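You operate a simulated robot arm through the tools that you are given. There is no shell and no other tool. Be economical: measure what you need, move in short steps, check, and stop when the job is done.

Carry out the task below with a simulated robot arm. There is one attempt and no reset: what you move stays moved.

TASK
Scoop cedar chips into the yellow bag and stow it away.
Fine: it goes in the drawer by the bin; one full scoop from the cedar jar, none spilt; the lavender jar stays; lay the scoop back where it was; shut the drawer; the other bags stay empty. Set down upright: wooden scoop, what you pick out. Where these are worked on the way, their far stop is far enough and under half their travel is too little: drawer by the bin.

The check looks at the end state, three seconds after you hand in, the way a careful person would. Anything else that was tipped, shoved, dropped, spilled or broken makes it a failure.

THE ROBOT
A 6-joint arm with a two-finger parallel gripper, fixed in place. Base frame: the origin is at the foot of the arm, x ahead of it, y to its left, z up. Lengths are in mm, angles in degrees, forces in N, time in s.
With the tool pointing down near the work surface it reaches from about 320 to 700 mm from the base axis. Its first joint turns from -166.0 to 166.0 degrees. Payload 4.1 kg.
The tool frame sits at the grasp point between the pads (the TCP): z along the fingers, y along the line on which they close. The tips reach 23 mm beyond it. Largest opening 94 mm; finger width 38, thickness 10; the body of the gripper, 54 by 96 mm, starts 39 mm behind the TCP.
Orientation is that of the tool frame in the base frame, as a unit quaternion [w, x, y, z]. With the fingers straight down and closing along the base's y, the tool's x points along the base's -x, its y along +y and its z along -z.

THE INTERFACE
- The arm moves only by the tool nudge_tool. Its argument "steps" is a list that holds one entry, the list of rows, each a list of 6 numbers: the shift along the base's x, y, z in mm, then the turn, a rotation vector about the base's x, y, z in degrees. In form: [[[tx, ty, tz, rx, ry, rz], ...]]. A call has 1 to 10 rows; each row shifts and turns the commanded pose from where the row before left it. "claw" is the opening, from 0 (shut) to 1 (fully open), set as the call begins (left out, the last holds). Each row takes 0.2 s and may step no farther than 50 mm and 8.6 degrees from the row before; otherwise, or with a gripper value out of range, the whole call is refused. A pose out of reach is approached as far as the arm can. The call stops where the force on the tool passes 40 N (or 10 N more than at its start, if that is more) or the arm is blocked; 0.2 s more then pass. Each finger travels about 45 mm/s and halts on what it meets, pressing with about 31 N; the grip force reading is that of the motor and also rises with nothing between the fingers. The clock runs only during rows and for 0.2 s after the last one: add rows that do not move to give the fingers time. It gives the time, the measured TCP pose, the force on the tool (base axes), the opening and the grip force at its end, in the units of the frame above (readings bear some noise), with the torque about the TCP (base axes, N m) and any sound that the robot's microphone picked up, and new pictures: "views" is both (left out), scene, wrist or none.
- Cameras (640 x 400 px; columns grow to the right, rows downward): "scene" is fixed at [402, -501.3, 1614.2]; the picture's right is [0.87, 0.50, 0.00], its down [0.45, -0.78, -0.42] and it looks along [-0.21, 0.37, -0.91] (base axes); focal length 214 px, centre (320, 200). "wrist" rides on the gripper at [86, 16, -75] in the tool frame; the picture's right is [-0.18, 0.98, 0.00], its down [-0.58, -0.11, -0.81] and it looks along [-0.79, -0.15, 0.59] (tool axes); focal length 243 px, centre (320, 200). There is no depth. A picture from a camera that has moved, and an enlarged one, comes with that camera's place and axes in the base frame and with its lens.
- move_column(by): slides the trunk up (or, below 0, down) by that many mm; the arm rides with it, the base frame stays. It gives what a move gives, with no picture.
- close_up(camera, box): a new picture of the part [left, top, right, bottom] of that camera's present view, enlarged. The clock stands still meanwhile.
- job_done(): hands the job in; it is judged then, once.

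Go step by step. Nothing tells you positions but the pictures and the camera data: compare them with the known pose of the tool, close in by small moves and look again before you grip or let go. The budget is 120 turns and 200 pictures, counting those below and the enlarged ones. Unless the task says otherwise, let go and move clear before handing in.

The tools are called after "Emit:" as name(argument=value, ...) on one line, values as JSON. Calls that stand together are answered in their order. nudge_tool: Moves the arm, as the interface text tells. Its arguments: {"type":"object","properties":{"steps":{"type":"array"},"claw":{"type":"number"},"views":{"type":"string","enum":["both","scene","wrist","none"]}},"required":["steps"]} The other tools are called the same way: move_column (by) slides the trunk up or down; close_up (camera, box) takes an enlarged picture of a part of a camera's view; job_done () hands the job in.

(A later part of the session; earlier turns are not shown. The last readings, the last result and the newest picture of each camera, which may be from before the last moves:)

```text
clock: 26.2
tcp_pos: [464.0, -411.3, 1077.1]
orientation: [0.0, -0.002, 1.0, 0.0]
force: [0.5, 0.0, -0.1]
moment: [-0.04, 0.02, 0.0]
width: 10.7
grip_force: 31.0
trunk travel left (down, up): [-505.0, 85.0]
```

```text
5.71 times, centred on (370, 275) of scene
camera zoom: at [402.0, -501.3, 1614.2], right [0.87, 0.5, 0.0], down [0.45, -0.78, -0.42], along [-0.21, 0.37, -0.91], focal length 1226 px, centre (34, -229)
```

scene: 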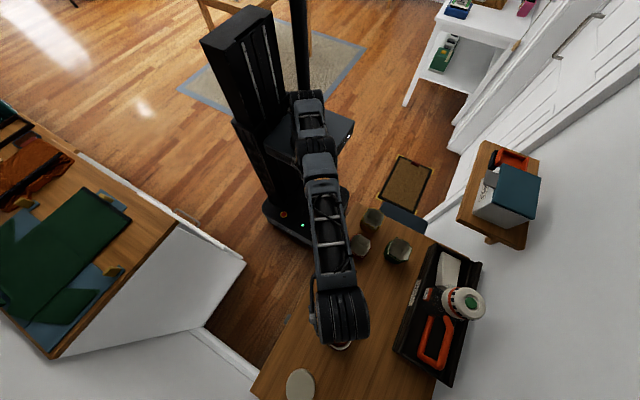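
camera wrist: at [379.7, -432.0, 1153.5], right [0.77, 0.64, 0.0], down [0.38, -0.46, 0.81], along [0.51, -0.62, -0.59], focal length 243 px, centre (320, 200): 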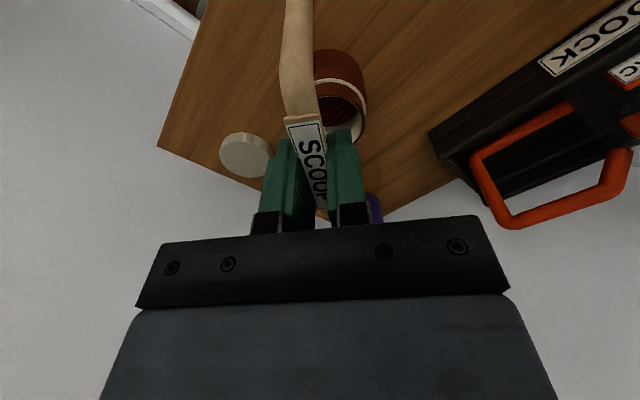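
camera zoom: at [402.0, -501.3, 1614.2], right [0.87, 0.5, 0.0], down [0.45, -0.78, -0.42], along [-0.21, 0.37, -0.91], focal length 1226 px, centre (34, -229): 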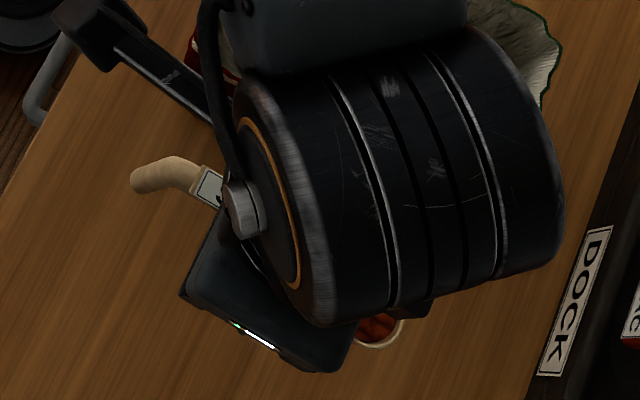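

The bowl is heaped with chips. Yellow bag rim is near (431,-191,925), and I'll carry the scoop level to put the bowl above it.

Emit:
nudge_tool(steps=[[[-13, 27, 0, 0, 0, 0], [-13, 27, 0, 0, 0, 0], [-13, 27, 0, 0, 0, 0], [-13, 27, 0, 0, 0, 0], [-13, 27, 0, 0, 0, 0], [-13, 27, 0, 0, 0, 0], [-13, 27, 0, 0, 0, 0], [-13, 25, 0, 0, 0, 0], [0, 0, 0, 0, 0, 0]]], views="both")

Emit:
close_up(camera="scene", box=[310, 190, 440, 290])

```text
clock: 28.2
tcp_pos: [360.0, -196.1, 1076.4]
orientation: [0.001, 0.0, 1.0, 0.001]
force: [0.3, 0.1, -0.6]
moment: [0.02, 0.0, 0.01]
width: 10.5
grip_force: 31.2
trunk travel left (down, up): [-505.0, 85.0]
camera wrist: at [273.4, -179.6, 1151.5], right [0.18, 0.98, 0.0], down [0.58, -0.11, 0.81], along [0.79, -0.15, -0.59], focal length 243 px, centre (320, 200)
```

scene: 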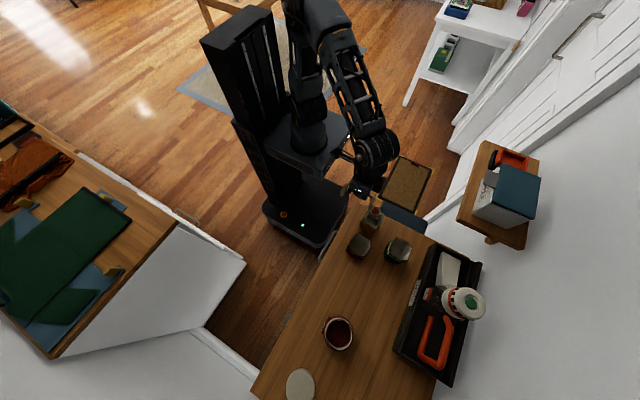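
wrist: 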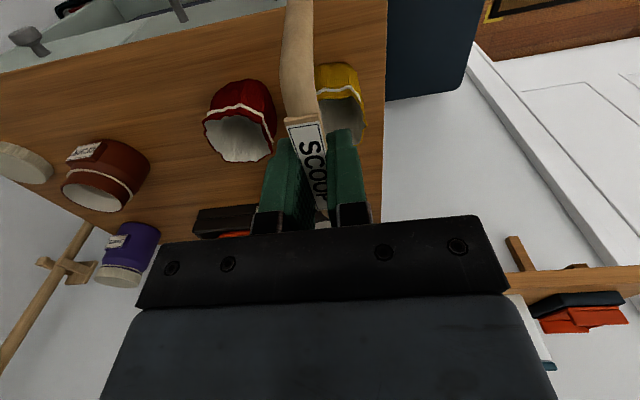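

```text
4.00 times, centred on (375, 240) of scene
camera zoom: at [402.0, -501.3, 1614.2], right [0.87, 0.5, 0.0], down [0.45, -0.78, -0.42], along [-0.21, 0.37, -0.91], focal length 858 px, centre (100, 40)
```

zoom: 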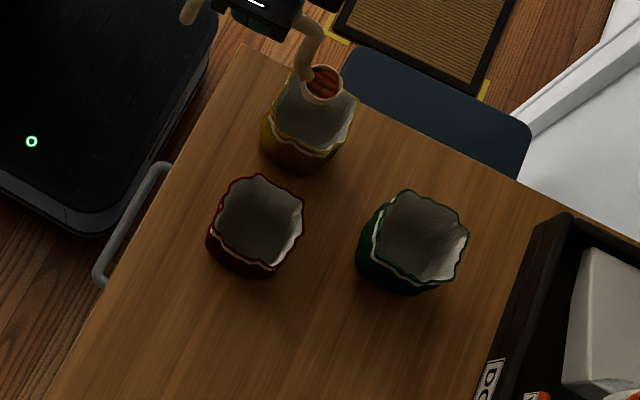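

The bowl, full of chips, hangs right above the yellow bag's mouth. Starting the roll about x, keeping the bowl over the bag, with a check after 24°.

Emit:
nudge_tool(steps=[[[0, 9.5, -6.7, -8, 0, 0], [0, 9.3, -8, -8, 0, 0], [0, 8.9, -9.2, -8, 0, 0], [0, 0, 0, 0, 0, 0]]], views="scene")

Emit:
close_up(camera="scene", box=[310, 190, 440, 290])

```text
clock: 29.2
tcp_pos: [361.6, -168.3, 1054.6]
orientation: [0.0, -0.001, 0.978, -0.209]
force: [0.0, -0.9, 0.5]
moment: [-0.03, 0.01, 0.0]
width: 10.6
grip_force: 30.6
trunk travel left (down, up): [-505.0, 85.0]
```

scene: 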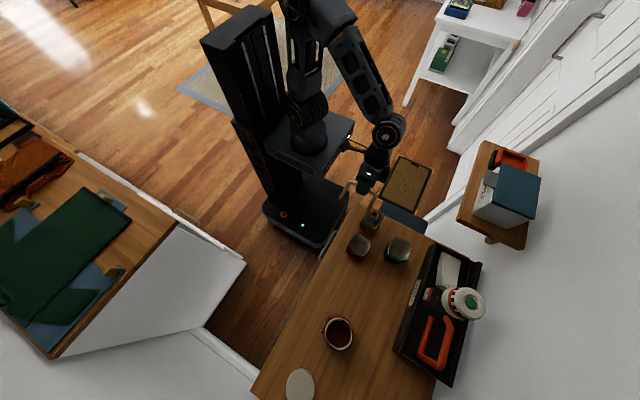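

```text
4.00 times, centred on (375, 240) of scene
camera zoom: at [402.0, -501.3, 1614.2], right [0.87, 0.5, 0.0], down [0.45, -0.78, -0.42], along [-0.21, 0.37, -0.91], focal length 858 px, centre (100, 40)
```

zoom: 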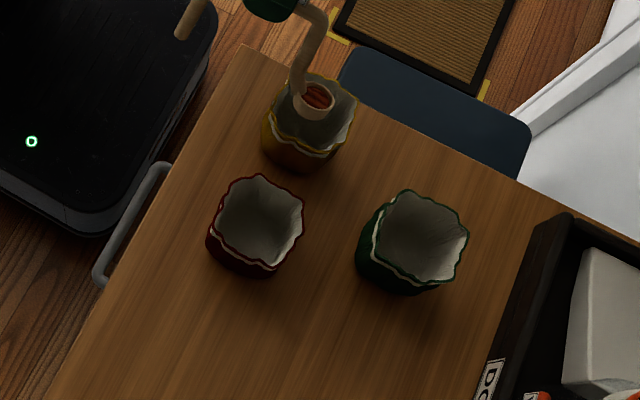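

Emit:
nudge_tool(steps=[[[0, 8.4, -9.4, -8, 0, 0], [0, 7.7, -10.6, -8, 0, 0], [0, 6.8, -10.6, -8, 0, 0], [0, 0, 0, 0, 0, 0]]], views="none")

Emit:
close_up(camera="scene", box=[310, 170, 440, 270])

```text
clock: 30.2
tcp_pos: [359.6, -147.4, 1023.9]
orientation: [0.001, 0.0, 0.913, -0.408]
force: [-0.1, 0.3, 0.5]
moment: [0.02, 0.01, 0.02]
width: 10.9
grip_force: 31.1
trunk travel left (down, up): [-505.0, 85.0]
```

```text
4.00 times, centred on (375, 220) of scene
camera zoom: at [402.0, -501.3, 1614.2], right [0.87, 0.5, 0.0], down [0.45, -0.78, -0.42], along [-0.21, 0.37, -0.91], focal length 858 px, centre (100, 120)
```

zoom: 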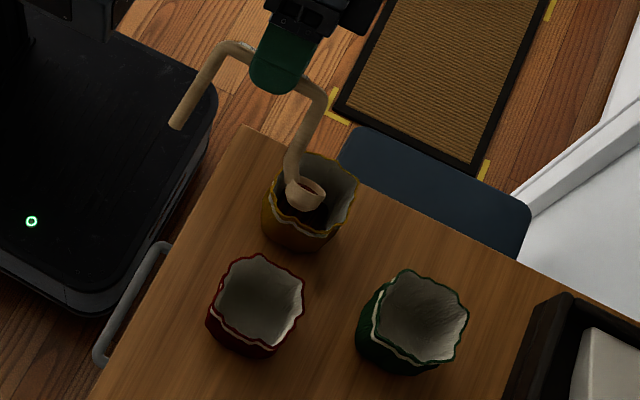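

Emit:
nudge_tool(steps=[[[0, 6.9, -7.5, -8, 0, 0], [0, 5.7, -8.2, -8, 0, 0], [0, 4.6, -8.8, -8, 0, 0], [0, 3.3, -9.2, -8, 0, 0], [0, 0, 0, 0, 0, 0]]], views="none")

Emit:
close_up(camera="scene", box=[310, 170, 440, 270])

```text
clock: 31.4
tcp_pos: [358.8, -125.8, 989.8]
orientation: [0.0, 0.0, 0.765, -0.644]
force: [0.7, 0.8, 0.8]
moment: [0.01, 0.01, -0.01]
width: 10.6
grip_force: 31.8
trunk travel left (down, up): [-505.0, 85.0]
```

```text
4.00 times, centred on (375, 220) of scene
camera zoom: at [402.0, -501.3, 1614.2], right [0.87, 0.5, 0.0], down [0.45, -0.78, -0.42], along [-0.21, 0.37, -0.91], focal length 858 px, centre (100, 120)
```

zoom: 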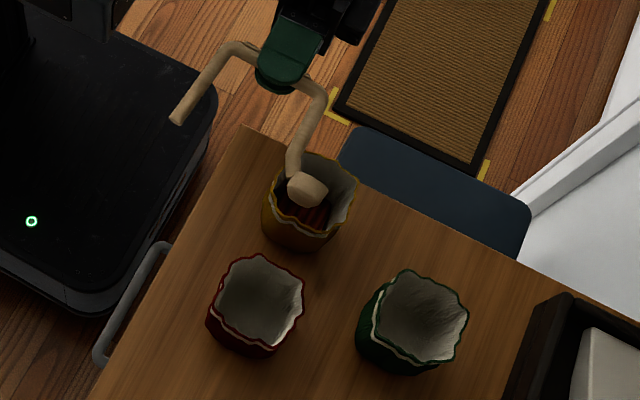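

Chips are falling into the yellow bag. Tipping a bit further to empty the bowl.

Emit:
nudge_tool(steps=[[[0, 1, -9, -8, 0, 0], [0, 0, -9, -8, 0, 0], [0, -1, -9, -8, 0, 0], [0, -2, -8, -8, 0, 0], [0, 0, 0, 0, 0, 0], [0, 0, 0, 0, 0, 0], [0, 0, 0, 0, 0, 0]]], views="none")

Emit:
close_up(camera="scene", box=[310, 170, 440, 270])

```text
clock: 33.0
tcp_pos: [360.5, -127.9, 955.5]
orientation: [0.0, 0.0, -0.559, 0.829]
force: [-0.5, -0.5, -0.3]
moment: [0.03, -0.03, 0.01]
width: 10.3
grip_force: 31.0
trunk travel left (down, up): [-505.0, 85.0]
```

```text
4.00 times, centred on (375, 220) of scene
camera zoom: at [402.0, -501.3, 1614.2], right [0.87, 0.5, 0.0], down [0.45, -0.78, -0.42], along [-0.21, 0.37, -0.91], focal length 858 px, centre (100, 120)
```

zoom: 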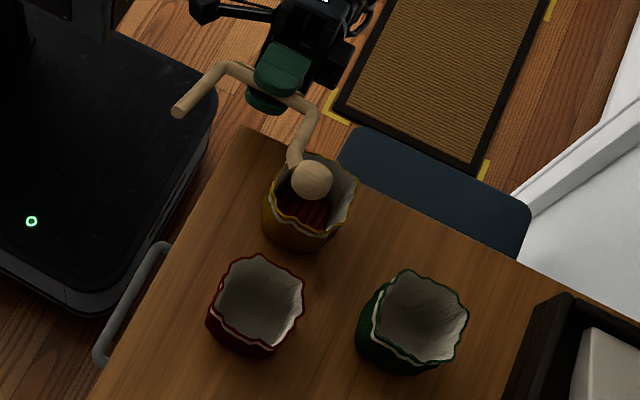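

All poured, nothing spilled that I can see. Raising, then unrolling the scoop.

Emit:
nudge_tool(steps=[[[0, 0, 40, 0, 0, 0], [0, 0, 45, 0, 0, 0], [0, 0, 35, 8, 0, 0], [0, 0, 0, 8, 0, 0], [0, 0, 0, 8, 0, 0], [0, 0, 0, 8, 0, 0], [0, 0, 0, 8, 0, 0], [0, 0, 0, 8, 0, 0], [0, 0, 0, 8, 0, 0], [0, 0, 0, 8, 0, 0]]], views="none")

Emit:
nudge_tool(steps=[[[5, -20, 0, 8, 0, 0], [12, -30, 0, 8, 0, 0], [13, -35, 0, 8, 0, 0], [13, -35, 0, 8, 0, 0], [13, -35, 0, 8, 0, 0], [13, -35, 0, 8, 0, 0], [13, -35, 0, 0, 0, 0], [13, -35, 0, 0, 0, 0], [7, -20, 0, 0, 0, 0], [0, 0, 0, 0, 0, 0]]], views="both")

Emit:
close_up(camera="scene", box=[310, 190, 440, 290])

```text
clock: 35.2
tcp_pos: [359.7, -127.4, 1073.8]
orientation: [0.0, -0.001, 0.914, -0.406]
force: [0.1, 0.0, -0.2]
moment: [-0.04, 0.0, 0.0]
width: 10.7
grip_force: 31.2
trunk travel left (down, up): [-505.0, 85.0]
```

```text
clock: 37.4
tcp_pos: [463.7, -406.2, 1075.0]
orientation: [0.0, -0.001, 1.0, 0.0]
force: [-0.1, 0.6, -0.4]
moment: [0.0, -0.01, 0.03]
width: 10.8
grip_force: 31.3
trunk travel left (down, up): [-505.0, 85.0]
camera wrist: at [377.6, -391.0, 1150.0], right [0.18, 0.98, 0.0], down [0.58, -0.11, 0.81], along [0.79, -0.15, -0.59], focal length 243 px, centre (320, 200)
```

scene: 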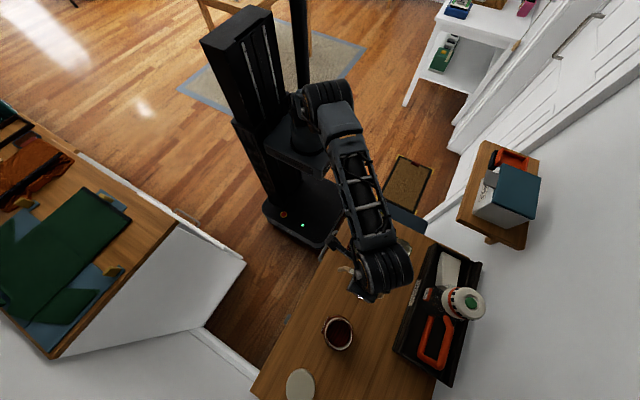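
wrist: 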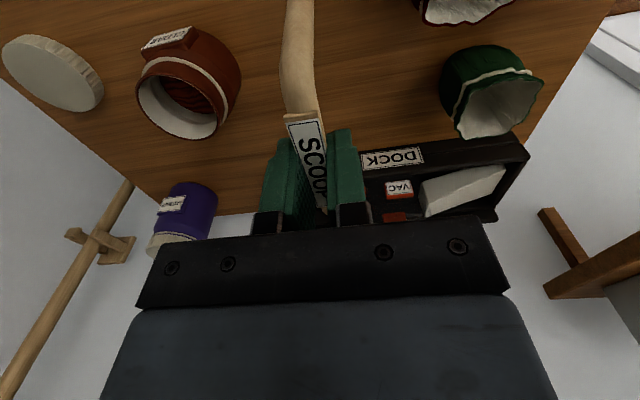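

```text
4.00 times, centred on (375, 240) of scene
camera zoom: at [402.0, -501.3, 1614.2], right [0.87, 0.5, 0.0], down [0.45, -0.78, -0.42], along [-0.21, 0.37, -0.91], focal length 858 px, centre (100, 40)
```

zoom: 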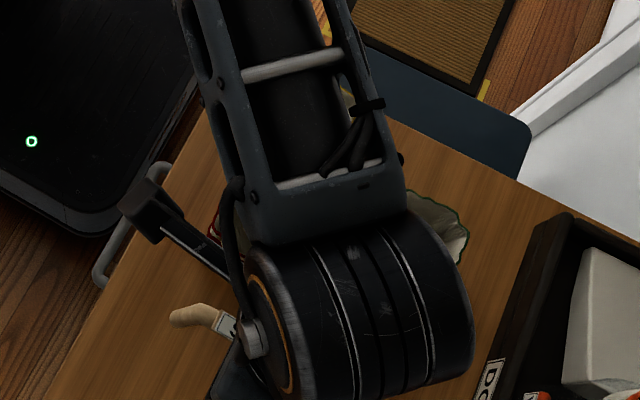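

The scoop appears to have shifted slightly in the grip; comparing with the identical earlier view.

Emit:
close_up(camera="scene", box=[290, 240, 410, 390])

Emit:
close_up(camera="scene", box=[320, 240, 420, 310])

Emit:
close_up(camera="wrist", box=[230, 0, 410, 230])

```text
2.67 times, centred on (350, 315) of scene
camera zoom: at [402.0, -501.3, 1614.2], right [0.87, 0.5, 0.0], down [0.45, -0.78, -0.42], along [-0.21, 0.37, -0.91], focal length 572 px, centre (240, -107)
```

zoom: 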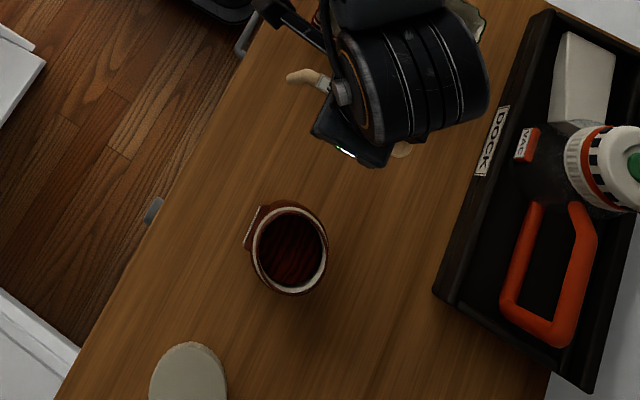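

```text
5.71 times, centred on (370, 275) of scene
camera zoom: at [402.0, -501.3, 1614.2], right [0.87, 0.5, 0.0], down [0.45, -0.78, -0.42], along [-0.21, 0.37, -0.91], focal length 1226 px, centre (34, -229)
```

zoom: 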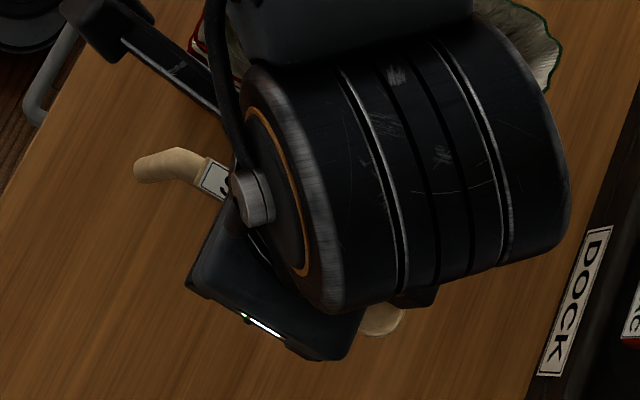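

```text
1.74 times, centred on (320, 115) of wrist
camera zoom: at [377.6, -391.0, 1150.0], right [0.18, 0.98, 0.0], down [0.58, -0.11, 0.81], along [0.79, -0.15, -0.59], focal length 422 px, centre (320, 348)
```

zoom: 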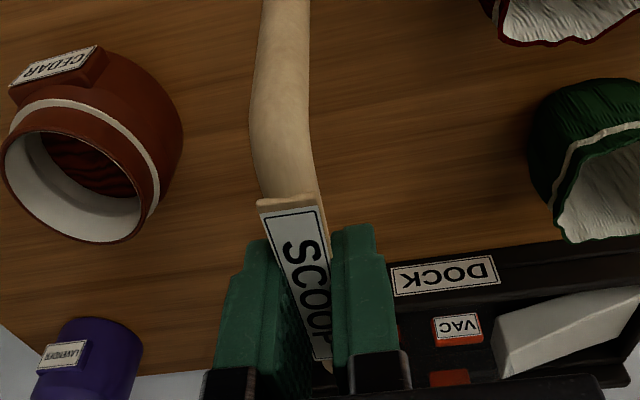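

The scoop slid ~7 mm along and dropped slightly in the grip, so I'll compensate when setting it down. Moving to x≈470 and lowering to just above the table.

Emit:
nudge_tool(steps=[[[6, -1, -30, 0, 0, 0], [0, 0, -35, 0, 0, 0], [0, 0, -30, 0, 0, 0], [0, 0, 0, 0, 0, 0]]], views="wrist")

Emit:
close_up(camera="scene", box=[310, 240, 410, 310])

```text
clock: 38.4
tcp_pos: [470.1, -405.8, 977.0]
orientation: [0.0, 0.0, 1.0, 0.0]
force: [-0.4, 0.2, -0.2]
moment: [0.03, 0.01, 0.02]
width: 10.7
grip_force: 30.6
trunk travel left (down, up): [-505.0, 85.0]
camera wrist: at [383.7, -390.1, 1051.9], right [0.18, 0.98, 0.0], down [0.58, -0.11, 0.81], along [0.79, -0.15, -0.59], focal length 243 px, centre (320, 200)
```

wrist: 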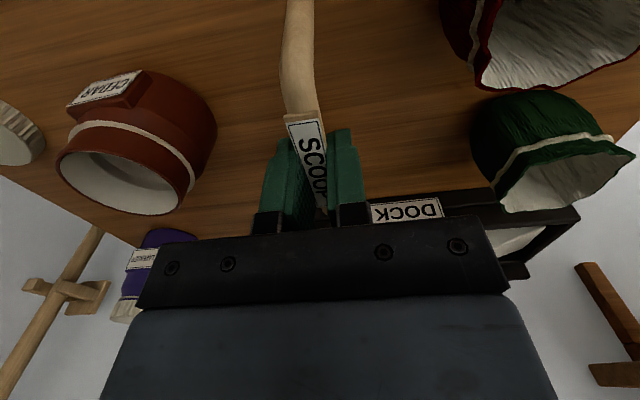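

```text
5.71 times, centred on (360, 275) of scene
camera zoom: at [402.0, -501.3, 1614.2], right [0.87, 0.5, 0.0], down [0.45, -0.78, -0.42], along [-0.21, 0.37, -0.91], focal length 1226 px, centre (91, -229)
```

zoom: 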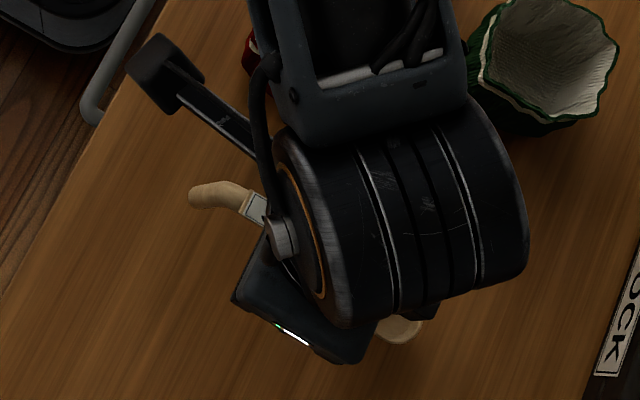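

Emit:
nudge_tool(steps=[[[0, 0, -10, 0, 0, 0], [0, 0, -4, 0, 0, 0], [0, 0, -3, 0, 0, 0], [0, 0, 0, 0, 0, 0]]], views="none")

Emit:
close_up(camera="scene", box=[310, 240, 410, 310])

```text
clock: 39.4
tcp_pos: [468.1, -408.1, 963.7]
orientation: [0.002, 0.0, 1.0, -0.002]
force: [-2.5, 0.9, 15.2]
moment: [0.01, -0.78, 0.04]
width: 10.9
grip_force: 31.1
trunk travel left (down, up): [-505.0, 85.0]
```

```text
5.71 times, centred on (360, 275) of scene
camera zoom: at [402.0, -501.3, 1614.2], right [0.87, 0.5, 0.0], down [0.45, -0.78, -0.42], along [-0.21, 0.37, -0.91], focal length 1226 px, centre (91, -229)
```

zoom: 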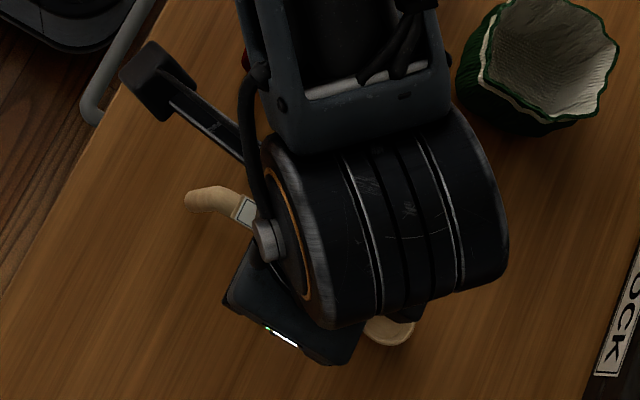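

The bowl end has touched first (moment about y shows load ~50 mm ahead), so the scoop is nose-down a few degrees. Levelling it and settling again.

Emit:
nudge_tool(steps=[[[0, 0, 2, 0, -2, 0], [0, 0, 0, 0, -2, 0], [0, 0, -1, 0, 0, 0], [0, 0, -2, 0, 0, 0], [0, 0, -2, 0, 0, 0], [0, 0, 0, 0, 0, 0]]], views="none")

Emit:
close_up(camera="scene", box=[310, 240, 410, 310])

```text
clock: 40.8
tcp_pos: [468.6, -410.2, 960.4]
orientation: [0.036, -0.001, 0.999, -0.002]
force: [1.0, -1.1, 17.8]
moment: [-0.05, 0.74, 0.04]
width: 10.7
grip_force: 30.3
trunk travel left (down, up): [-505.0, 85.0]
```

```text
5.71 times, centred on (360, 275) of scene
camera zoom: at [402.0, -501.3, 1614.2], right [0.87, 0.5, 0.0], down [0.45, -0.78, -0.42], along [-0.21, 0.37, -0.91], focal length 1226 px, centre (91, -229)
```

zoom: 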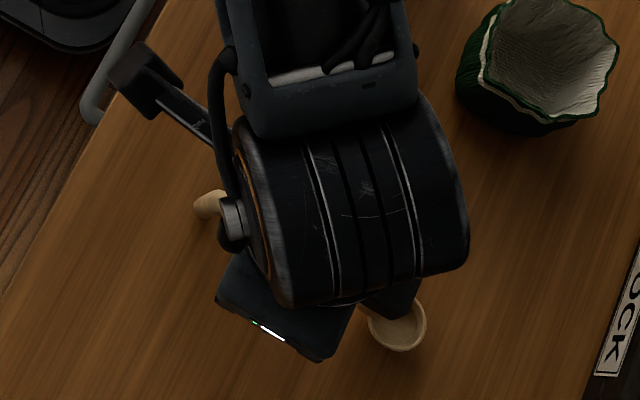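

Emit:
nudge_tool(steps=[[[0, 0, 6, 0, 0, 0], [-5, 2, 0, 0, 2, 0], [0, 0, -2, 0, 0, 0], [0, 0, -2, 0, 0, 0], [0, 0, -1.5, 0, 0, 0], [0, 0, 0, 0, 0, 0]]], views="none")

Emit:
close_up(camera="scene", box=[310, 240, 410, 310])

```text
clock: 42.2
tcp_pos: [463.7, -407.3, 961.7]
orientation: [0.018, -0.001, 1.0, -0.001]
force: [-2.6, 0.4, 10.0]
moment: [0.02, -0.49, 0.05]
width: 10.7
grip_force: 30.9
trunk travel left (down, up): [-505.0, 85.0]
```

```text
5.71 times, centred on (360, 275) of scene
camera zoom: at [402.0, -501.3, 1614.2], right [0.87, 0.5, 0.0], down [0.45, -0.78, -0.42], along [-0.21, 0.37, -0.91], focal length 1226 px, centre (91, -229)
```

zoom: 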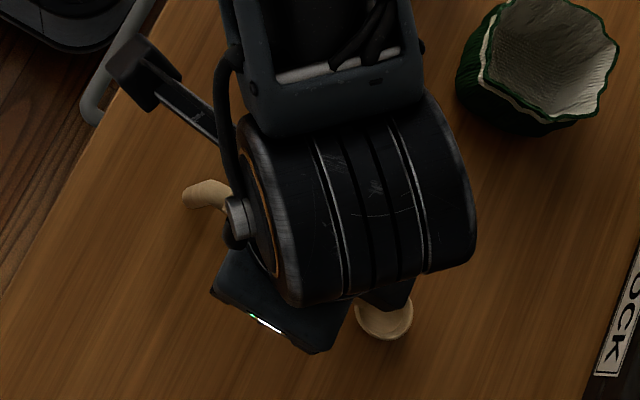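

Scoop's bowl and foot match their original image positions exactly. Releasing and rising.

Emit:
nudge_tool(steps=[[[0, 0, 0, 0, 0, 0], [0, 0, 0, 0, 0, 0], [0, 0, 0, 0, 0, 0], [0, 0, 0, 0, 0, 0], [0, 0, 0, 0, 0, 0]]], claw=0.6, views="none")

Emit:
nudge_tool(steps=[[[0, 0, 20, 0, 0, 0], [0, 0, 40, 0, 2, 0], [0, 0, 45, 0, 0, 0], [-30, 25, 20, 0, 0, 0], [-40, 25, 0, 0, 0, 0], [-40, 20, 0, 0, 0, 0], [0, 0, 0, 0, 0, 0]]], views="both")

Emit:
close_up(camera="scene", box=[310, 190, 440, 310])

```text
clock: 43.4
tcp_pos: [463.6, -405.4, 960.3]
orientation: [0.018, 0.001, 1.0, 0.0]
force: [0.2, 0.2, -0.3]
moment: [0.0, -0.01, 0.0]
width: 56.4
grip_force: 0.1
trunk travel left (down, up): [-505.0, 85.0]
```

```text
clock: 45.0
tcp_pos: [350.4, -339.9, 1081.6]
orientation: [0.0, -0.001, 1.0, 0.0]
force: [0.2, -0.3, 0.2]
moment: [0.0, -0.05, -0.04]
width: 56.6
grip_force: 0.2
trunk travel left (down, up): [-505.0, 85.0]
camera wrist: at [263.6, -322.3, 1157.2], right [0.18, 0.98, 0.0], down [0.58, -0.11, 0.81], along [0.79, -0.15, -0.59], focal length 243 px, centre (320, 200)
```

scene: 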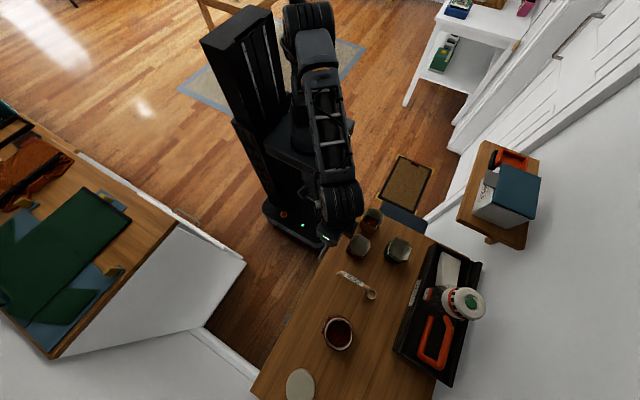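
wrist: 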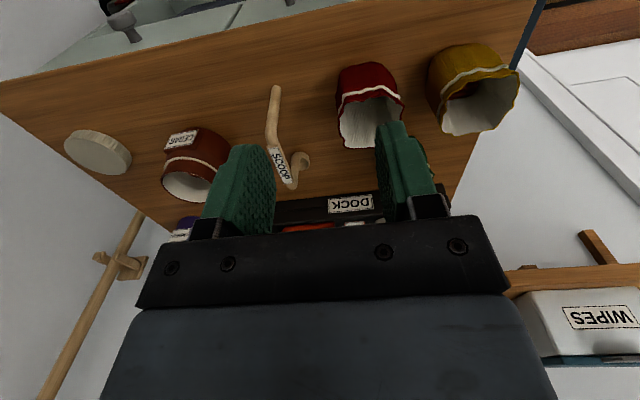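

```text
3.33 times, centred on (375, 250) of scene
camera zoom: at [402.0, -501.3, 1614.2], right [0.87, 0.5, 0.0], down [0.45, -0.78, -0.42], along [-0.21, 0.37, -0.91], focal length 715 px, centre (137, 33)
```

zoom: 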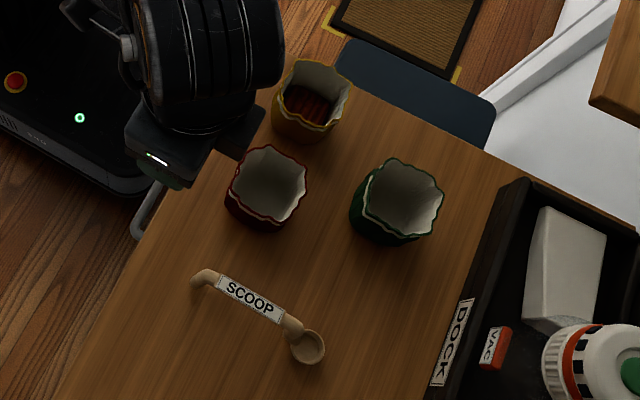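

The scoop is back exactly in place and the chips are in the yellow bag. Checking how much the cedar jar shifted versus the start.

Emit:
close_up(camera="scene", box=[250, 310, 380, 400])

```text
4.44 times, centred on (315, 355) of scene
camera zoom: at [402.0, -501.3, 1614.2], right [0.87, 0.5, 0.0], down [0.45, -0.78, -0.42], along [-0.21, 0.37, -0.91], focal length 953 px, centre (342, -489)
```

zoom: 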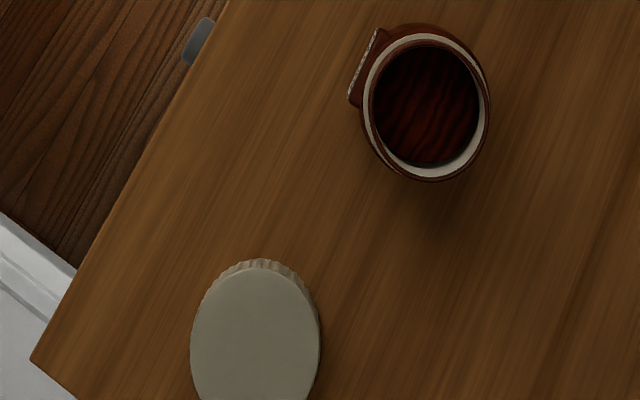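

A shift of only ~6 mm, jar upright; fine. Next the drawer: I retreat from the table, yaw 90° and tilt so the fingers can straddle the bar from the front.

Emit:
nudge_tool(steps=[[[-40, 5, 0, 0, 0, 8], [-40, 5, 0, 0, 0, 8], [-40, 5, 0, 0, 0, 8], [-40, 5, 0, 0, 0, 8], [-40, 5, 0, 0, 0, 8], [0, 5, 0, 0, 0, 8], [0, 0, 0, 0, 0, 8], [0, 0, 0, 0, 0, 8], [0, 0, 0, 0, 0, 8], [0, 0, 0, 0, 0, 8]]], views="none")

Emit:
nudge_tool(steps=[[[0, 0, 0, 0, 0, 8], [0, 0, 0, 0, 0, 2], [0, 0, 0, 0, -8, 0], [0, 0, 0, 0, -8, 0], [0, 0, 0, 0, -8, 0], [0, 0, 0, 0, -8, 0], [0, 0, 0, 0, -8, 0], [0, 0, 0, 0, -8, 0], [0, 0, 0, 0, -8, 0], [0, 0, 0, 0, 0, 0]]], views="both")

```text
clock: 47.2
tcp_pos: [154.6, -306.1, 1085.3]
orientation: [0.0, -0.644, 0.765, 0.0]
force: [0.8, -0.3, 0.1]
moment: [-0.02, 0.0, 0.0]
width: 56.3
grip_force: 0.1
trunk travel left (down, up): [-505.0, 85.0]
```

```text
clock: 49.4
tcp_pos: [336.9, -207.8, 1233.4]
orientation: [0.33, -0.623, 0.628, -0.329]
force: [0.2, 0.8, 1.2]
moment: [0.0, -0.01, 0.02]
width: 56.3
grip_force: 0.0
out of reach, approached as far as the arm can: row 4, 5, 6, 7, 8, 9
trunk travel left (down, up): [-505.0, 85.0]
camera wrist: at [264.7, -293.7, 1261.1], right [-0.56, 0.19, -0.81], down [-0.6, 0.58, 0.55], along [0.58, 0.79, -0.21], focal length 243 px, centre (320, 200)
```

scene: 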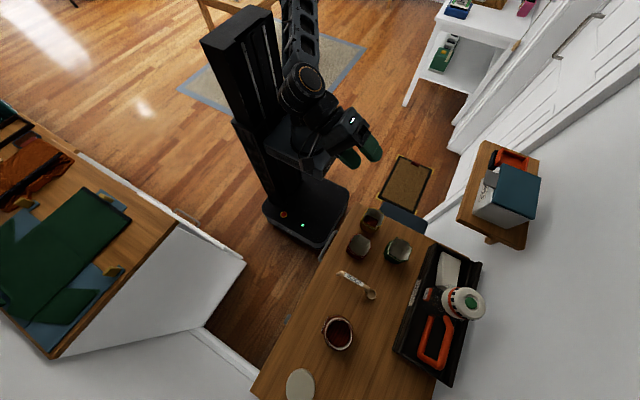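
wrist: 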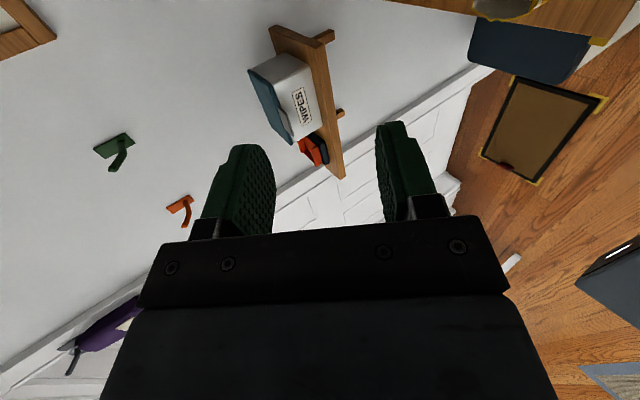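

The arm ran near its inner limit. I'll bring the commanded pose outward to x≈290 in front of the handle at this height, still clear of the table.

Emit:
nudge_tool(steps=[[[45, 0, 0, 0, 0, 0], [45, 0, 0, 0, 0, 0], [45, -4, 0, 0, 0, 0], [0, 0, 0, 0, 0, 0], [0, 0, 0, 0, 0, 0]]], views="scene")

```text
clock: 50.6
tcp_pos: [472.4, -215.8, 1235.2]
orientation: [0.332, -0.624, 0.625, -0.331]
force: [-0.6, 0.4, -0.3]
moment: [0.0, 0.03, 0.0]
width: 56.5
grip_force: 0.0
trunk travel left (down, up): [-505.0, 85.0]
```

scene: 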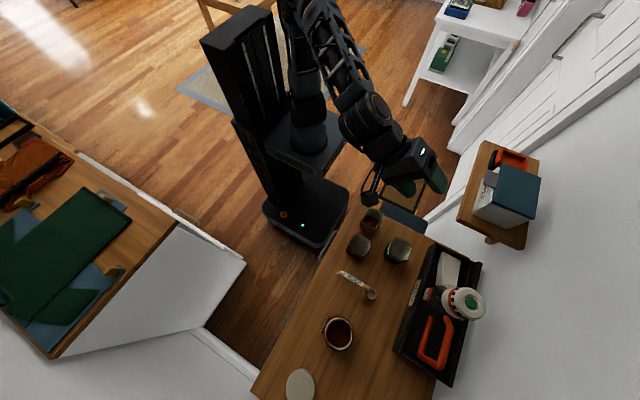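

Emit:
nudge_tool(steps=[[[-25, -30, -20, 0, 0, 0], [-25, -30, -20, 0, 0, 0], [-30, -30, -20, 0, 0, 0], [-30, -30, -20, 0, 0, 0], [-35, -9, -20, 0, 0, 0], [-42, 0, -20, 0, 0, 0], [0, 0, -45, 0, 0, 0], [0, 0, -45, 0, 0, 0], [0, 0, 0, 0, 0, 0]]], views="both")

```text
clock: 52.6
tcp_pos: [395.6, -287.6, 1239.5]
orientation: [0.329, -0.623, 0.629, -0.328]
force: [0.5, -0.4, 0.3]
moment: [-0.04, -0.03, -0.01]
width: 56.4
grip_force: 0.0
out of reach, approached as far as the arm can: row 2, 3, 4, 5, 6, 7, 8
trunk travel left (down, up): [-505.0, 85.0]
camera wrist: at [324.4, -373.4, 1267.8], right [-0.56, 0.19, -0.81], down [-0.6, 0.58, 0.55], along [0.58, 0.79, -0.21], focal length 243 px, centre (320, 200)
```

scene: 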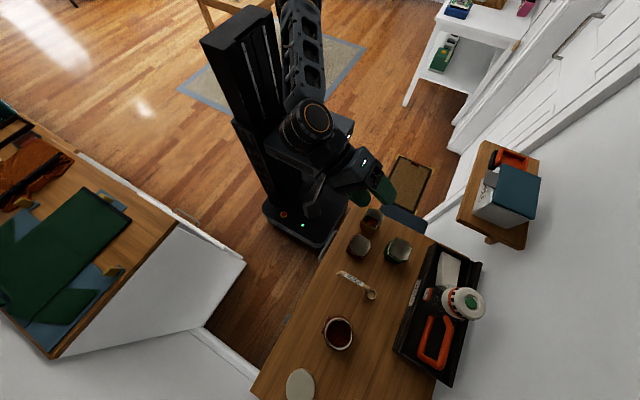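
wrist: 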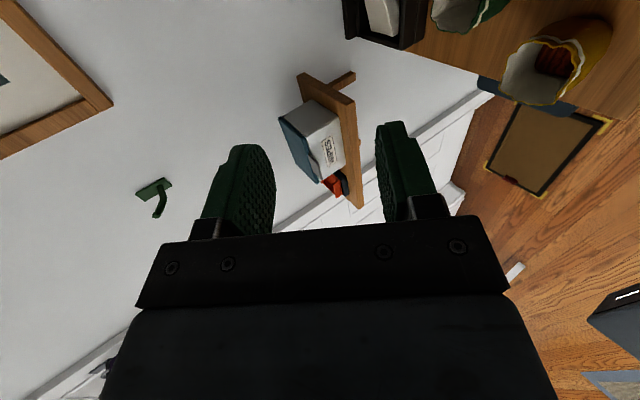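

The outward tilt is limited at this trunk height; a lower trunk should make it feasible. I reduce the tilt, retreat to x≈290, then lower the trunk.

Emit:
nudge_tool(steps=[[[-15, -5, 0, 0, 8, 0], [-30, -5, 0, 0, 8, 0], [-30, -5, 0, 0, 8, 0], [-25, -5, 0, 0, 0, 0], [0, 0, 0, 0, 0, 0]]], views="none")

```text
clock: 53.8
tcp_pos: [295.3, -306.0, 1237.6]
orientation: [-0.195, 0.68, -0.68, 0.195]
force: [0.7, -0.3, 0.7]
moment: [-0.02, 0.03, 0.01]
width: 56.5
grip_force: 0.0
trunk travel left (down, up): [-505.0, 85.0]
```

Emit:
move_column(by=-350)

Emit:
nudge_tool(steps=[[[0, 0, 0, 0, 0, 0]]], views="both")

```text
clock: 57.2
tcp_pos: [296.5, -306.0, 886.4]
orientation: [0.196, -0.679, 0.68, -0.195]
force: [0.7, 0.0, -0.2]
moment: [0.02, -0.03, -0.03]
width: 56.5
grip_force: 0.2
trunk travel left (down, up): [-155.0, 435.0]
```

```text
clock: 57.6
tcp_pos: [296.6, -305.6, 887.0]
orientation: [-0.195, 0.681, -0.679, 0.195]
force: [-0.9, 0.3, -0.4]
moment: [-0.01, -0.01, -0.03]
width: 56.4
grip_force: 0.1
trunk travel left (down, up): [-155.0, 435.0]
camera wrist: at [243.1, -392.0, 942.0], right [-0.83, 0.18, -0.52], down [-0.34, 0.58, 0.74], along [0.44, 0.79, -0.42], focal length 243 px, centre (320, 200)
```

scene: 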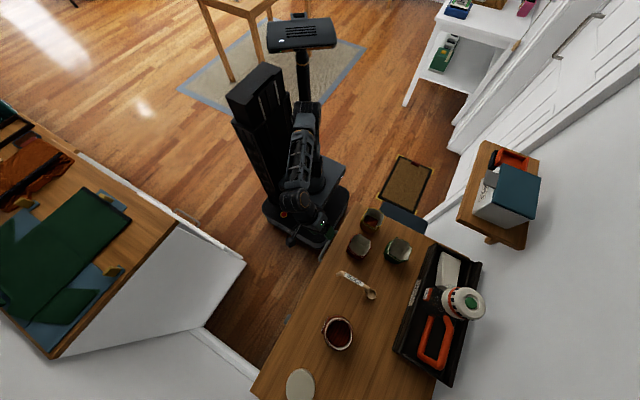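
wrist: 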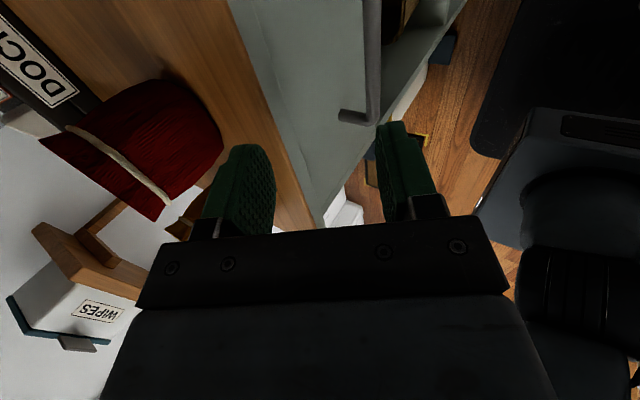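

I see the bar from the side: bar at x≈329, drawer face x≈361, z≈755–765. I narrow the opening and go to a pre-grasp just outside it, at y≈-335.

Emit:
nudge_tool(steps=[[[-6, -15, -30, 0, 0, 0], [0, -14, -30, 0, 0, 0], [6, 0, -30, 0, 0, 0], [0, 0, 0, 0, 0, 0]]], claw=0.32, views="both")

Emit:
close_up(camera="wrist", box=[230, 0, 430, 230])

Emit:
close_up(camera="scene", box=[270, 190, 370, 300])

```text
clock: 58.6
tcp_pos: [295.7, -335.3, 796.6]
orientation: [-0.195, 0.68, -0.68, 0.194]
force: [0.6, 1.3, -0.3]
moment: [0.04, -0.02, -0.01]
width: 29.9
grip_force: 0.0
trunk travel left (down, up): [-155.0, 435.0]
camera wrist: at [242.7, -421.5, 851.1], right [-0.83, 0.18, -0.52], down [-0.33, 0.58, 0.74], along [0.44, 0.79, -0.42], focal length 243 px, centre (320, 200)
```

scene: 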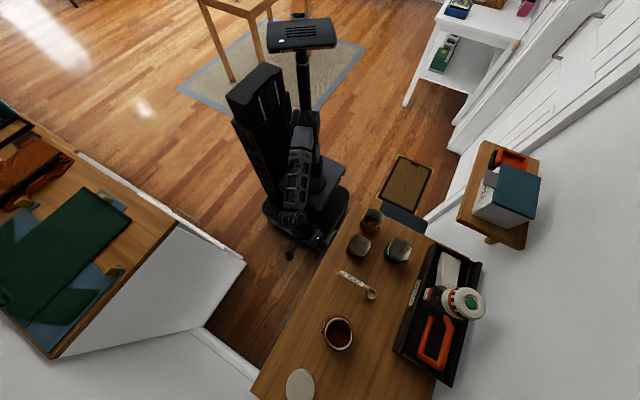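
wrist: 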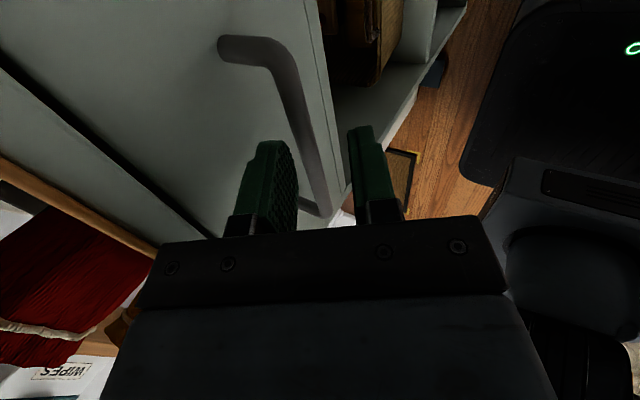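

```text
1.74 times, centred on (330, 115) of wrist
camera zoom: at [242.7, -421.5, 851.1], right [-0.83, 0.18, -0.52], down [-0.33, 0.58, 0.74], along [0.44, 0.79, -0.42], focal length 422 px, centre (303, 348)
```

zoom: 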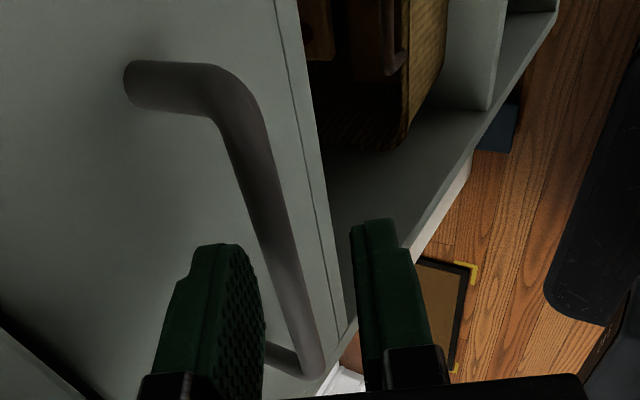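

```text
3.64 times, centred on (320, 245) of scene
camera zoom: at [402.0, -501.3, 1614.2], right [0.87, 0.5, 0.0], down [0.45, -0.78, -0.42], along [-0.21, 0.37, -0.91], focal length 780 px, centre (320, 36)
```

zoom: 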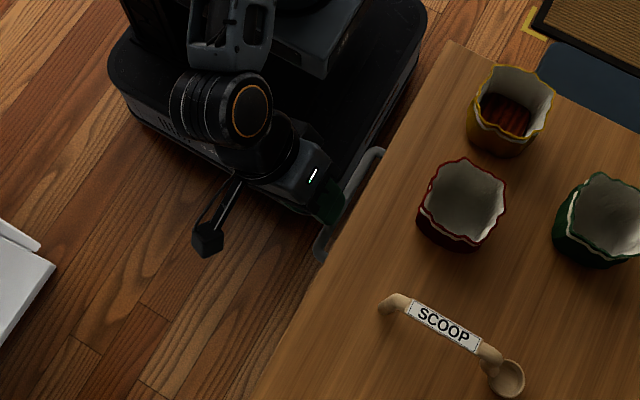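

The bar lies at about x 331, z 762, and needs a +12 mm lateral correction. Aligning and advancing along the tool axis.

Emit:
nudge_tool(steps=[[[10, 0, 6, 0, 0, 0], [0, 0, 0, 0, 0, 0], [6, 0, -9.5, 0, 0, 0], [6, 0, -9.5, 0, 0, 0], [0, 0, 0, 0, 0, 0]]], claw=0.28, views="none")

Emit:
close_up(camera="wrist", box=[230, 0, 430, 230])

```text
clock: 59.8
tcp_pos: [318.1, -333.9, 783.9]
orientation: [-0.195, 0.68, -0.68, 0.195]
force: [0.5, 0.2, -0.4]
moment: [0.02, -0.02, -0.01]
width: 26.5
grip_force: 0.1
trunk travel left (down, up): [-155.0, 435.0]
```

```text
1.74 times, centred on (330, 115) of wrist
camera zoom: at [264.9, -420.5, 839.5], right [-0.83, 0.18, -0.52], down [-0.34, 0.58, 0.74], along [0.44, 0.79, -0.42], focal length 422 px, centre (303, 348)
```

zoom: 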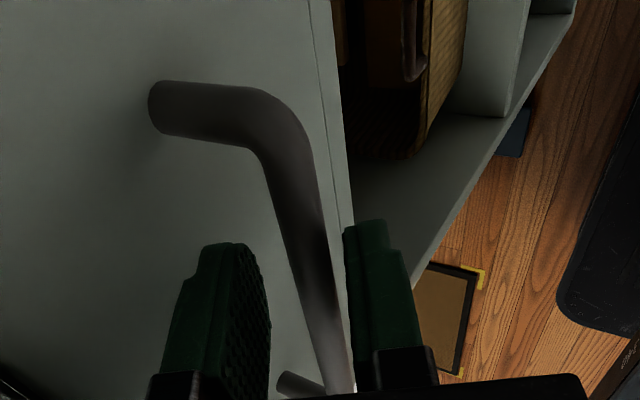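

Emit:
nudge_tool(steps=[[[-1.7, 0, -1, 0, 0, 0], [3, 0, -5, 0, 0, 0], [3.4, 0, -5.2, 0, 0, 0], [0, 0, 0, 0, 0, 0]]], views="none")

Emit:
close_up(camera="wrist", box=[230, 0, 430, 230])

```text
clock: 60.8
tcp_pos: [323.9, -333.9, 773.2]
orientation: [0.195, -0.679, 0.68, -0.195]
force: [-1.0, 0.5, 0.7]
moment: [-0.03, -0.03, -0.03]
width: 26.0
grip_force: 0.0
trunk travel left (down, up): [-155.0, 435.0]
```

```text
1.74 times, centred on (330, 115) of wrist
camera zoom: at [270.6, -420.2, 828.2], right [-0.83, 0.18, -0.52], down [-0.34, 0.58, 0.74], along [0.44, 0.79, -0.42], focal length 422 px, centre (303, 348)
```

zoom: 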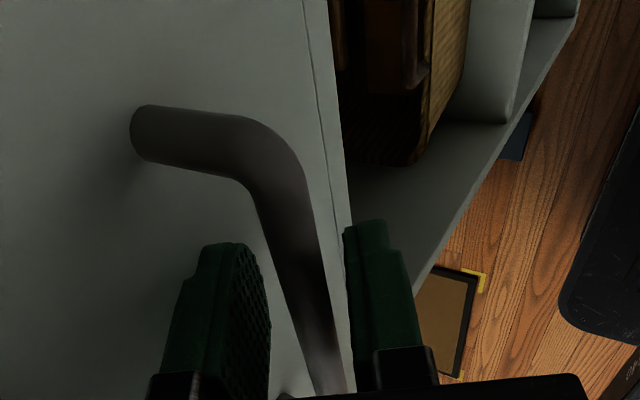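

Bar is between the fingers, past the tips. Closing on it.

Emit:
nudge_tool(steps=[[[0, 0, 0, 0, 0, 0], [0, 0, 0, 0, 0, 0], [0, 0, 0, 0, 0, 0], [0, 0, 0, 0, 0, 0]]], claw=0, views="none")

Emit:
close_up(camera="wrist", box=[230, 0, 430, 230])

```text
clock: 61.8
tcp_pos: [322.3, -334.7, 772.6]
orientation: [-0.194, 0.68, -0.68, 0.195]
force: [-14.5, 2.6, -13.1]
moment: [-1.18, 0.12, 1.37]
width: 11.8
grip_force: 45.3
trunk travel left (down, up): [-155.0, 435.0]
```

```text
1.74 times, centred on (330, 115) of wrist
camera zoom: at [269.6, -420.3, 827.5], right [-0.83, 0.18, -0.52], down [-0.33, 0.58, 0.74], along [0.44, 0.79, -0.42], focal length 422 px, centre (303, 348)
```

zoom: 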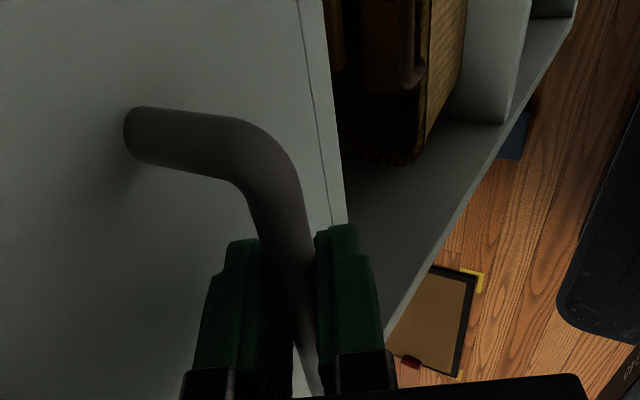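

Gripped. Easing the side load, then pulling the drawer along −x.

Emit:
nudge_tool(steps=[[[-2, 0, -1.5, 0, 0, 0], [-10, 0, 0, 0, 0, 0], [-15, 0, 0, 0, 0, 0], [-20, 0, 0, 0, 0, 0], [0, 0, 0, 0, 0, 0]]], views="scene")

Emit:
close_up(camera="wrist", box=[130, 0, 530, 240])

```text
clock: 62.6
tcp_pos: [302.9, -333.0, 772.9]
orientation: [0.19, -0.679, 0.684, -0.188]
force: [-1.0, -8.8, -15.6]
moment: [-1.26, 0.1, 1.52]
width: 12.1
grip_force: 45.4
out of reach, approached as far as the arm can: row 3, 4
trunk travel left (down, up): [-155.0, 435.0]
stopped in row 4: the force on the tool passed its limit at 49 N (the readings are from after the stop); the commanded pose is now the measured one
```

scene: 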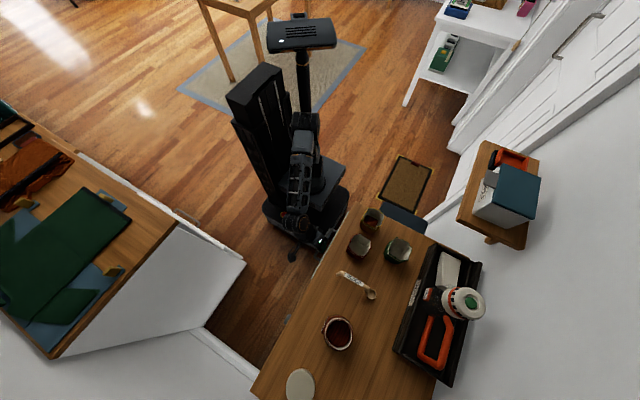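

```text
1.60 times, centred on (330, 120) of wrist
camera zoom: at [249.6, -420.2, 828.2], right [-0.84, 0.19, -0.5], down [-0.32, 0.58, 0.75], along [0.44, 0.79, -0.43], focal length 388 px, centre (304, 328)
```

zoom: 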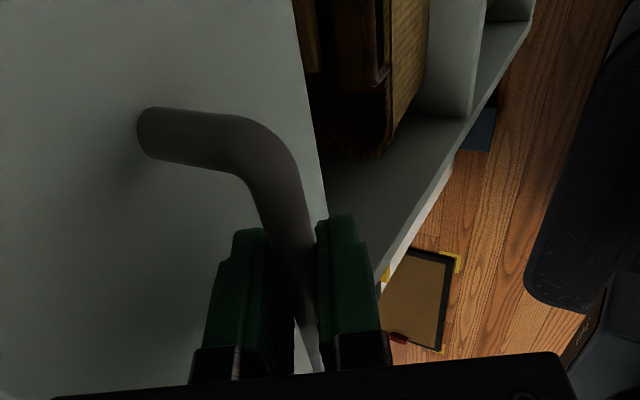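

The drawer is moving (~20 mm); the tilt is again the limit. I'll pivot the gripper around the round bar toward vertical while pulling.

Emit:
nudge_tool(steps=[[[1.7, 0, 1, 0, 4, 0], [0, 0, 0.5, 0, 4, 0], [-6, 0, 0.5, 0, 4, 0], [-8, 0, 0.3, 0, 4, 0], [-10, 0, 0, 0, 4, 0], [-10, 0, 0, 0, 4, 0], [0, 0, 0, 0, 0, 0]]], views="none")

Emit:
close_up(camera="wrist", box=[130, 0, 530, 240])

```text
clock: 64.2
tcp_pos: [271.0, -333.9, 780.7]
orientation: [0.046, -0.703, 0.708, -0.048]
force: [1.3, -23.6, 19.1]
moment: [2.11, -5.54, 3.35]
width: 26.3
grip_force: 45.1
trunk travel left (down, up): [-155.0, 435.0]
```

```text
1.60 times, centred on (330, 120) of wrist
camera zoom: at [244.2, -419.4, 853.4], right [-0.97, 0.19, -0.13], down [0.01, 0.58, 0.81], along [0.23, 0.79, -0.57], focal length 388 px, centre (304, 328)
```

zoom: 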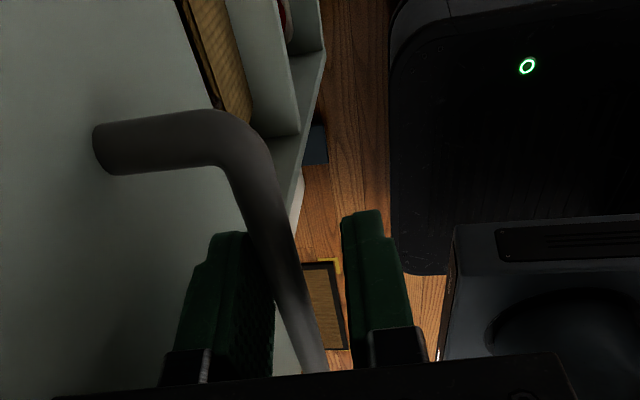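

The pinch got twisted; I release a little so the inner finger simply hooks behind the bar, and look.

Emit:
nudge_tool(steps=[[[0, 0, 0, 0, 0, 0], [0, 0, 0, 0, 0, 0], [0, 0, 0, 0, 0, 0]]], claw=0.36, views="scene")

Emit:
close_up(camera="wrist", box=[130, 0, 530, 240])

```text
clock: 65.0
tcp_pos: [270.5, -331.3, 778.1]
orientation: [0.045, -0.702, 0.709, -0.043]
force: [-0.7, -0.7, -0.5]
moment: [-0.04, -0.01, 0.04]
width: 33.9
grip_force: 0.0
trunk travel left (down, up): [-155.0, 435.0]
```

scene: 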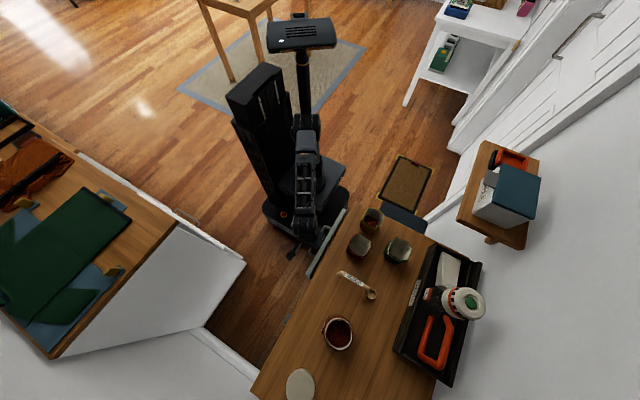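

```text
1.60 times, centred on (330, 120) of wrist
camera zoom: at [244.4, -417.6, 849.5], right [-0.97, 0.19, -0.12], down [0.01, 0.58, 0.82], along [0.23, 0.79, -0.57], focal length 388 px, centre (304, 328)
```

zoom: 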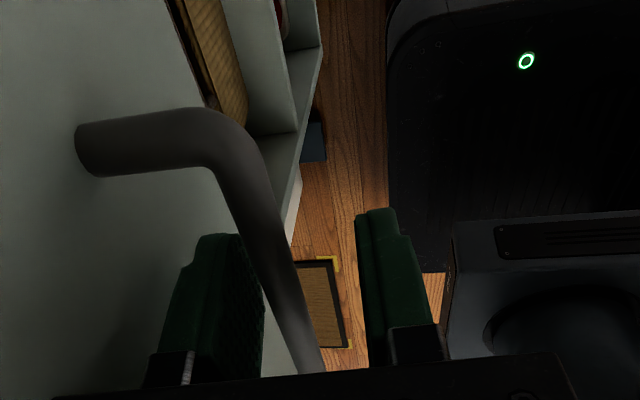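

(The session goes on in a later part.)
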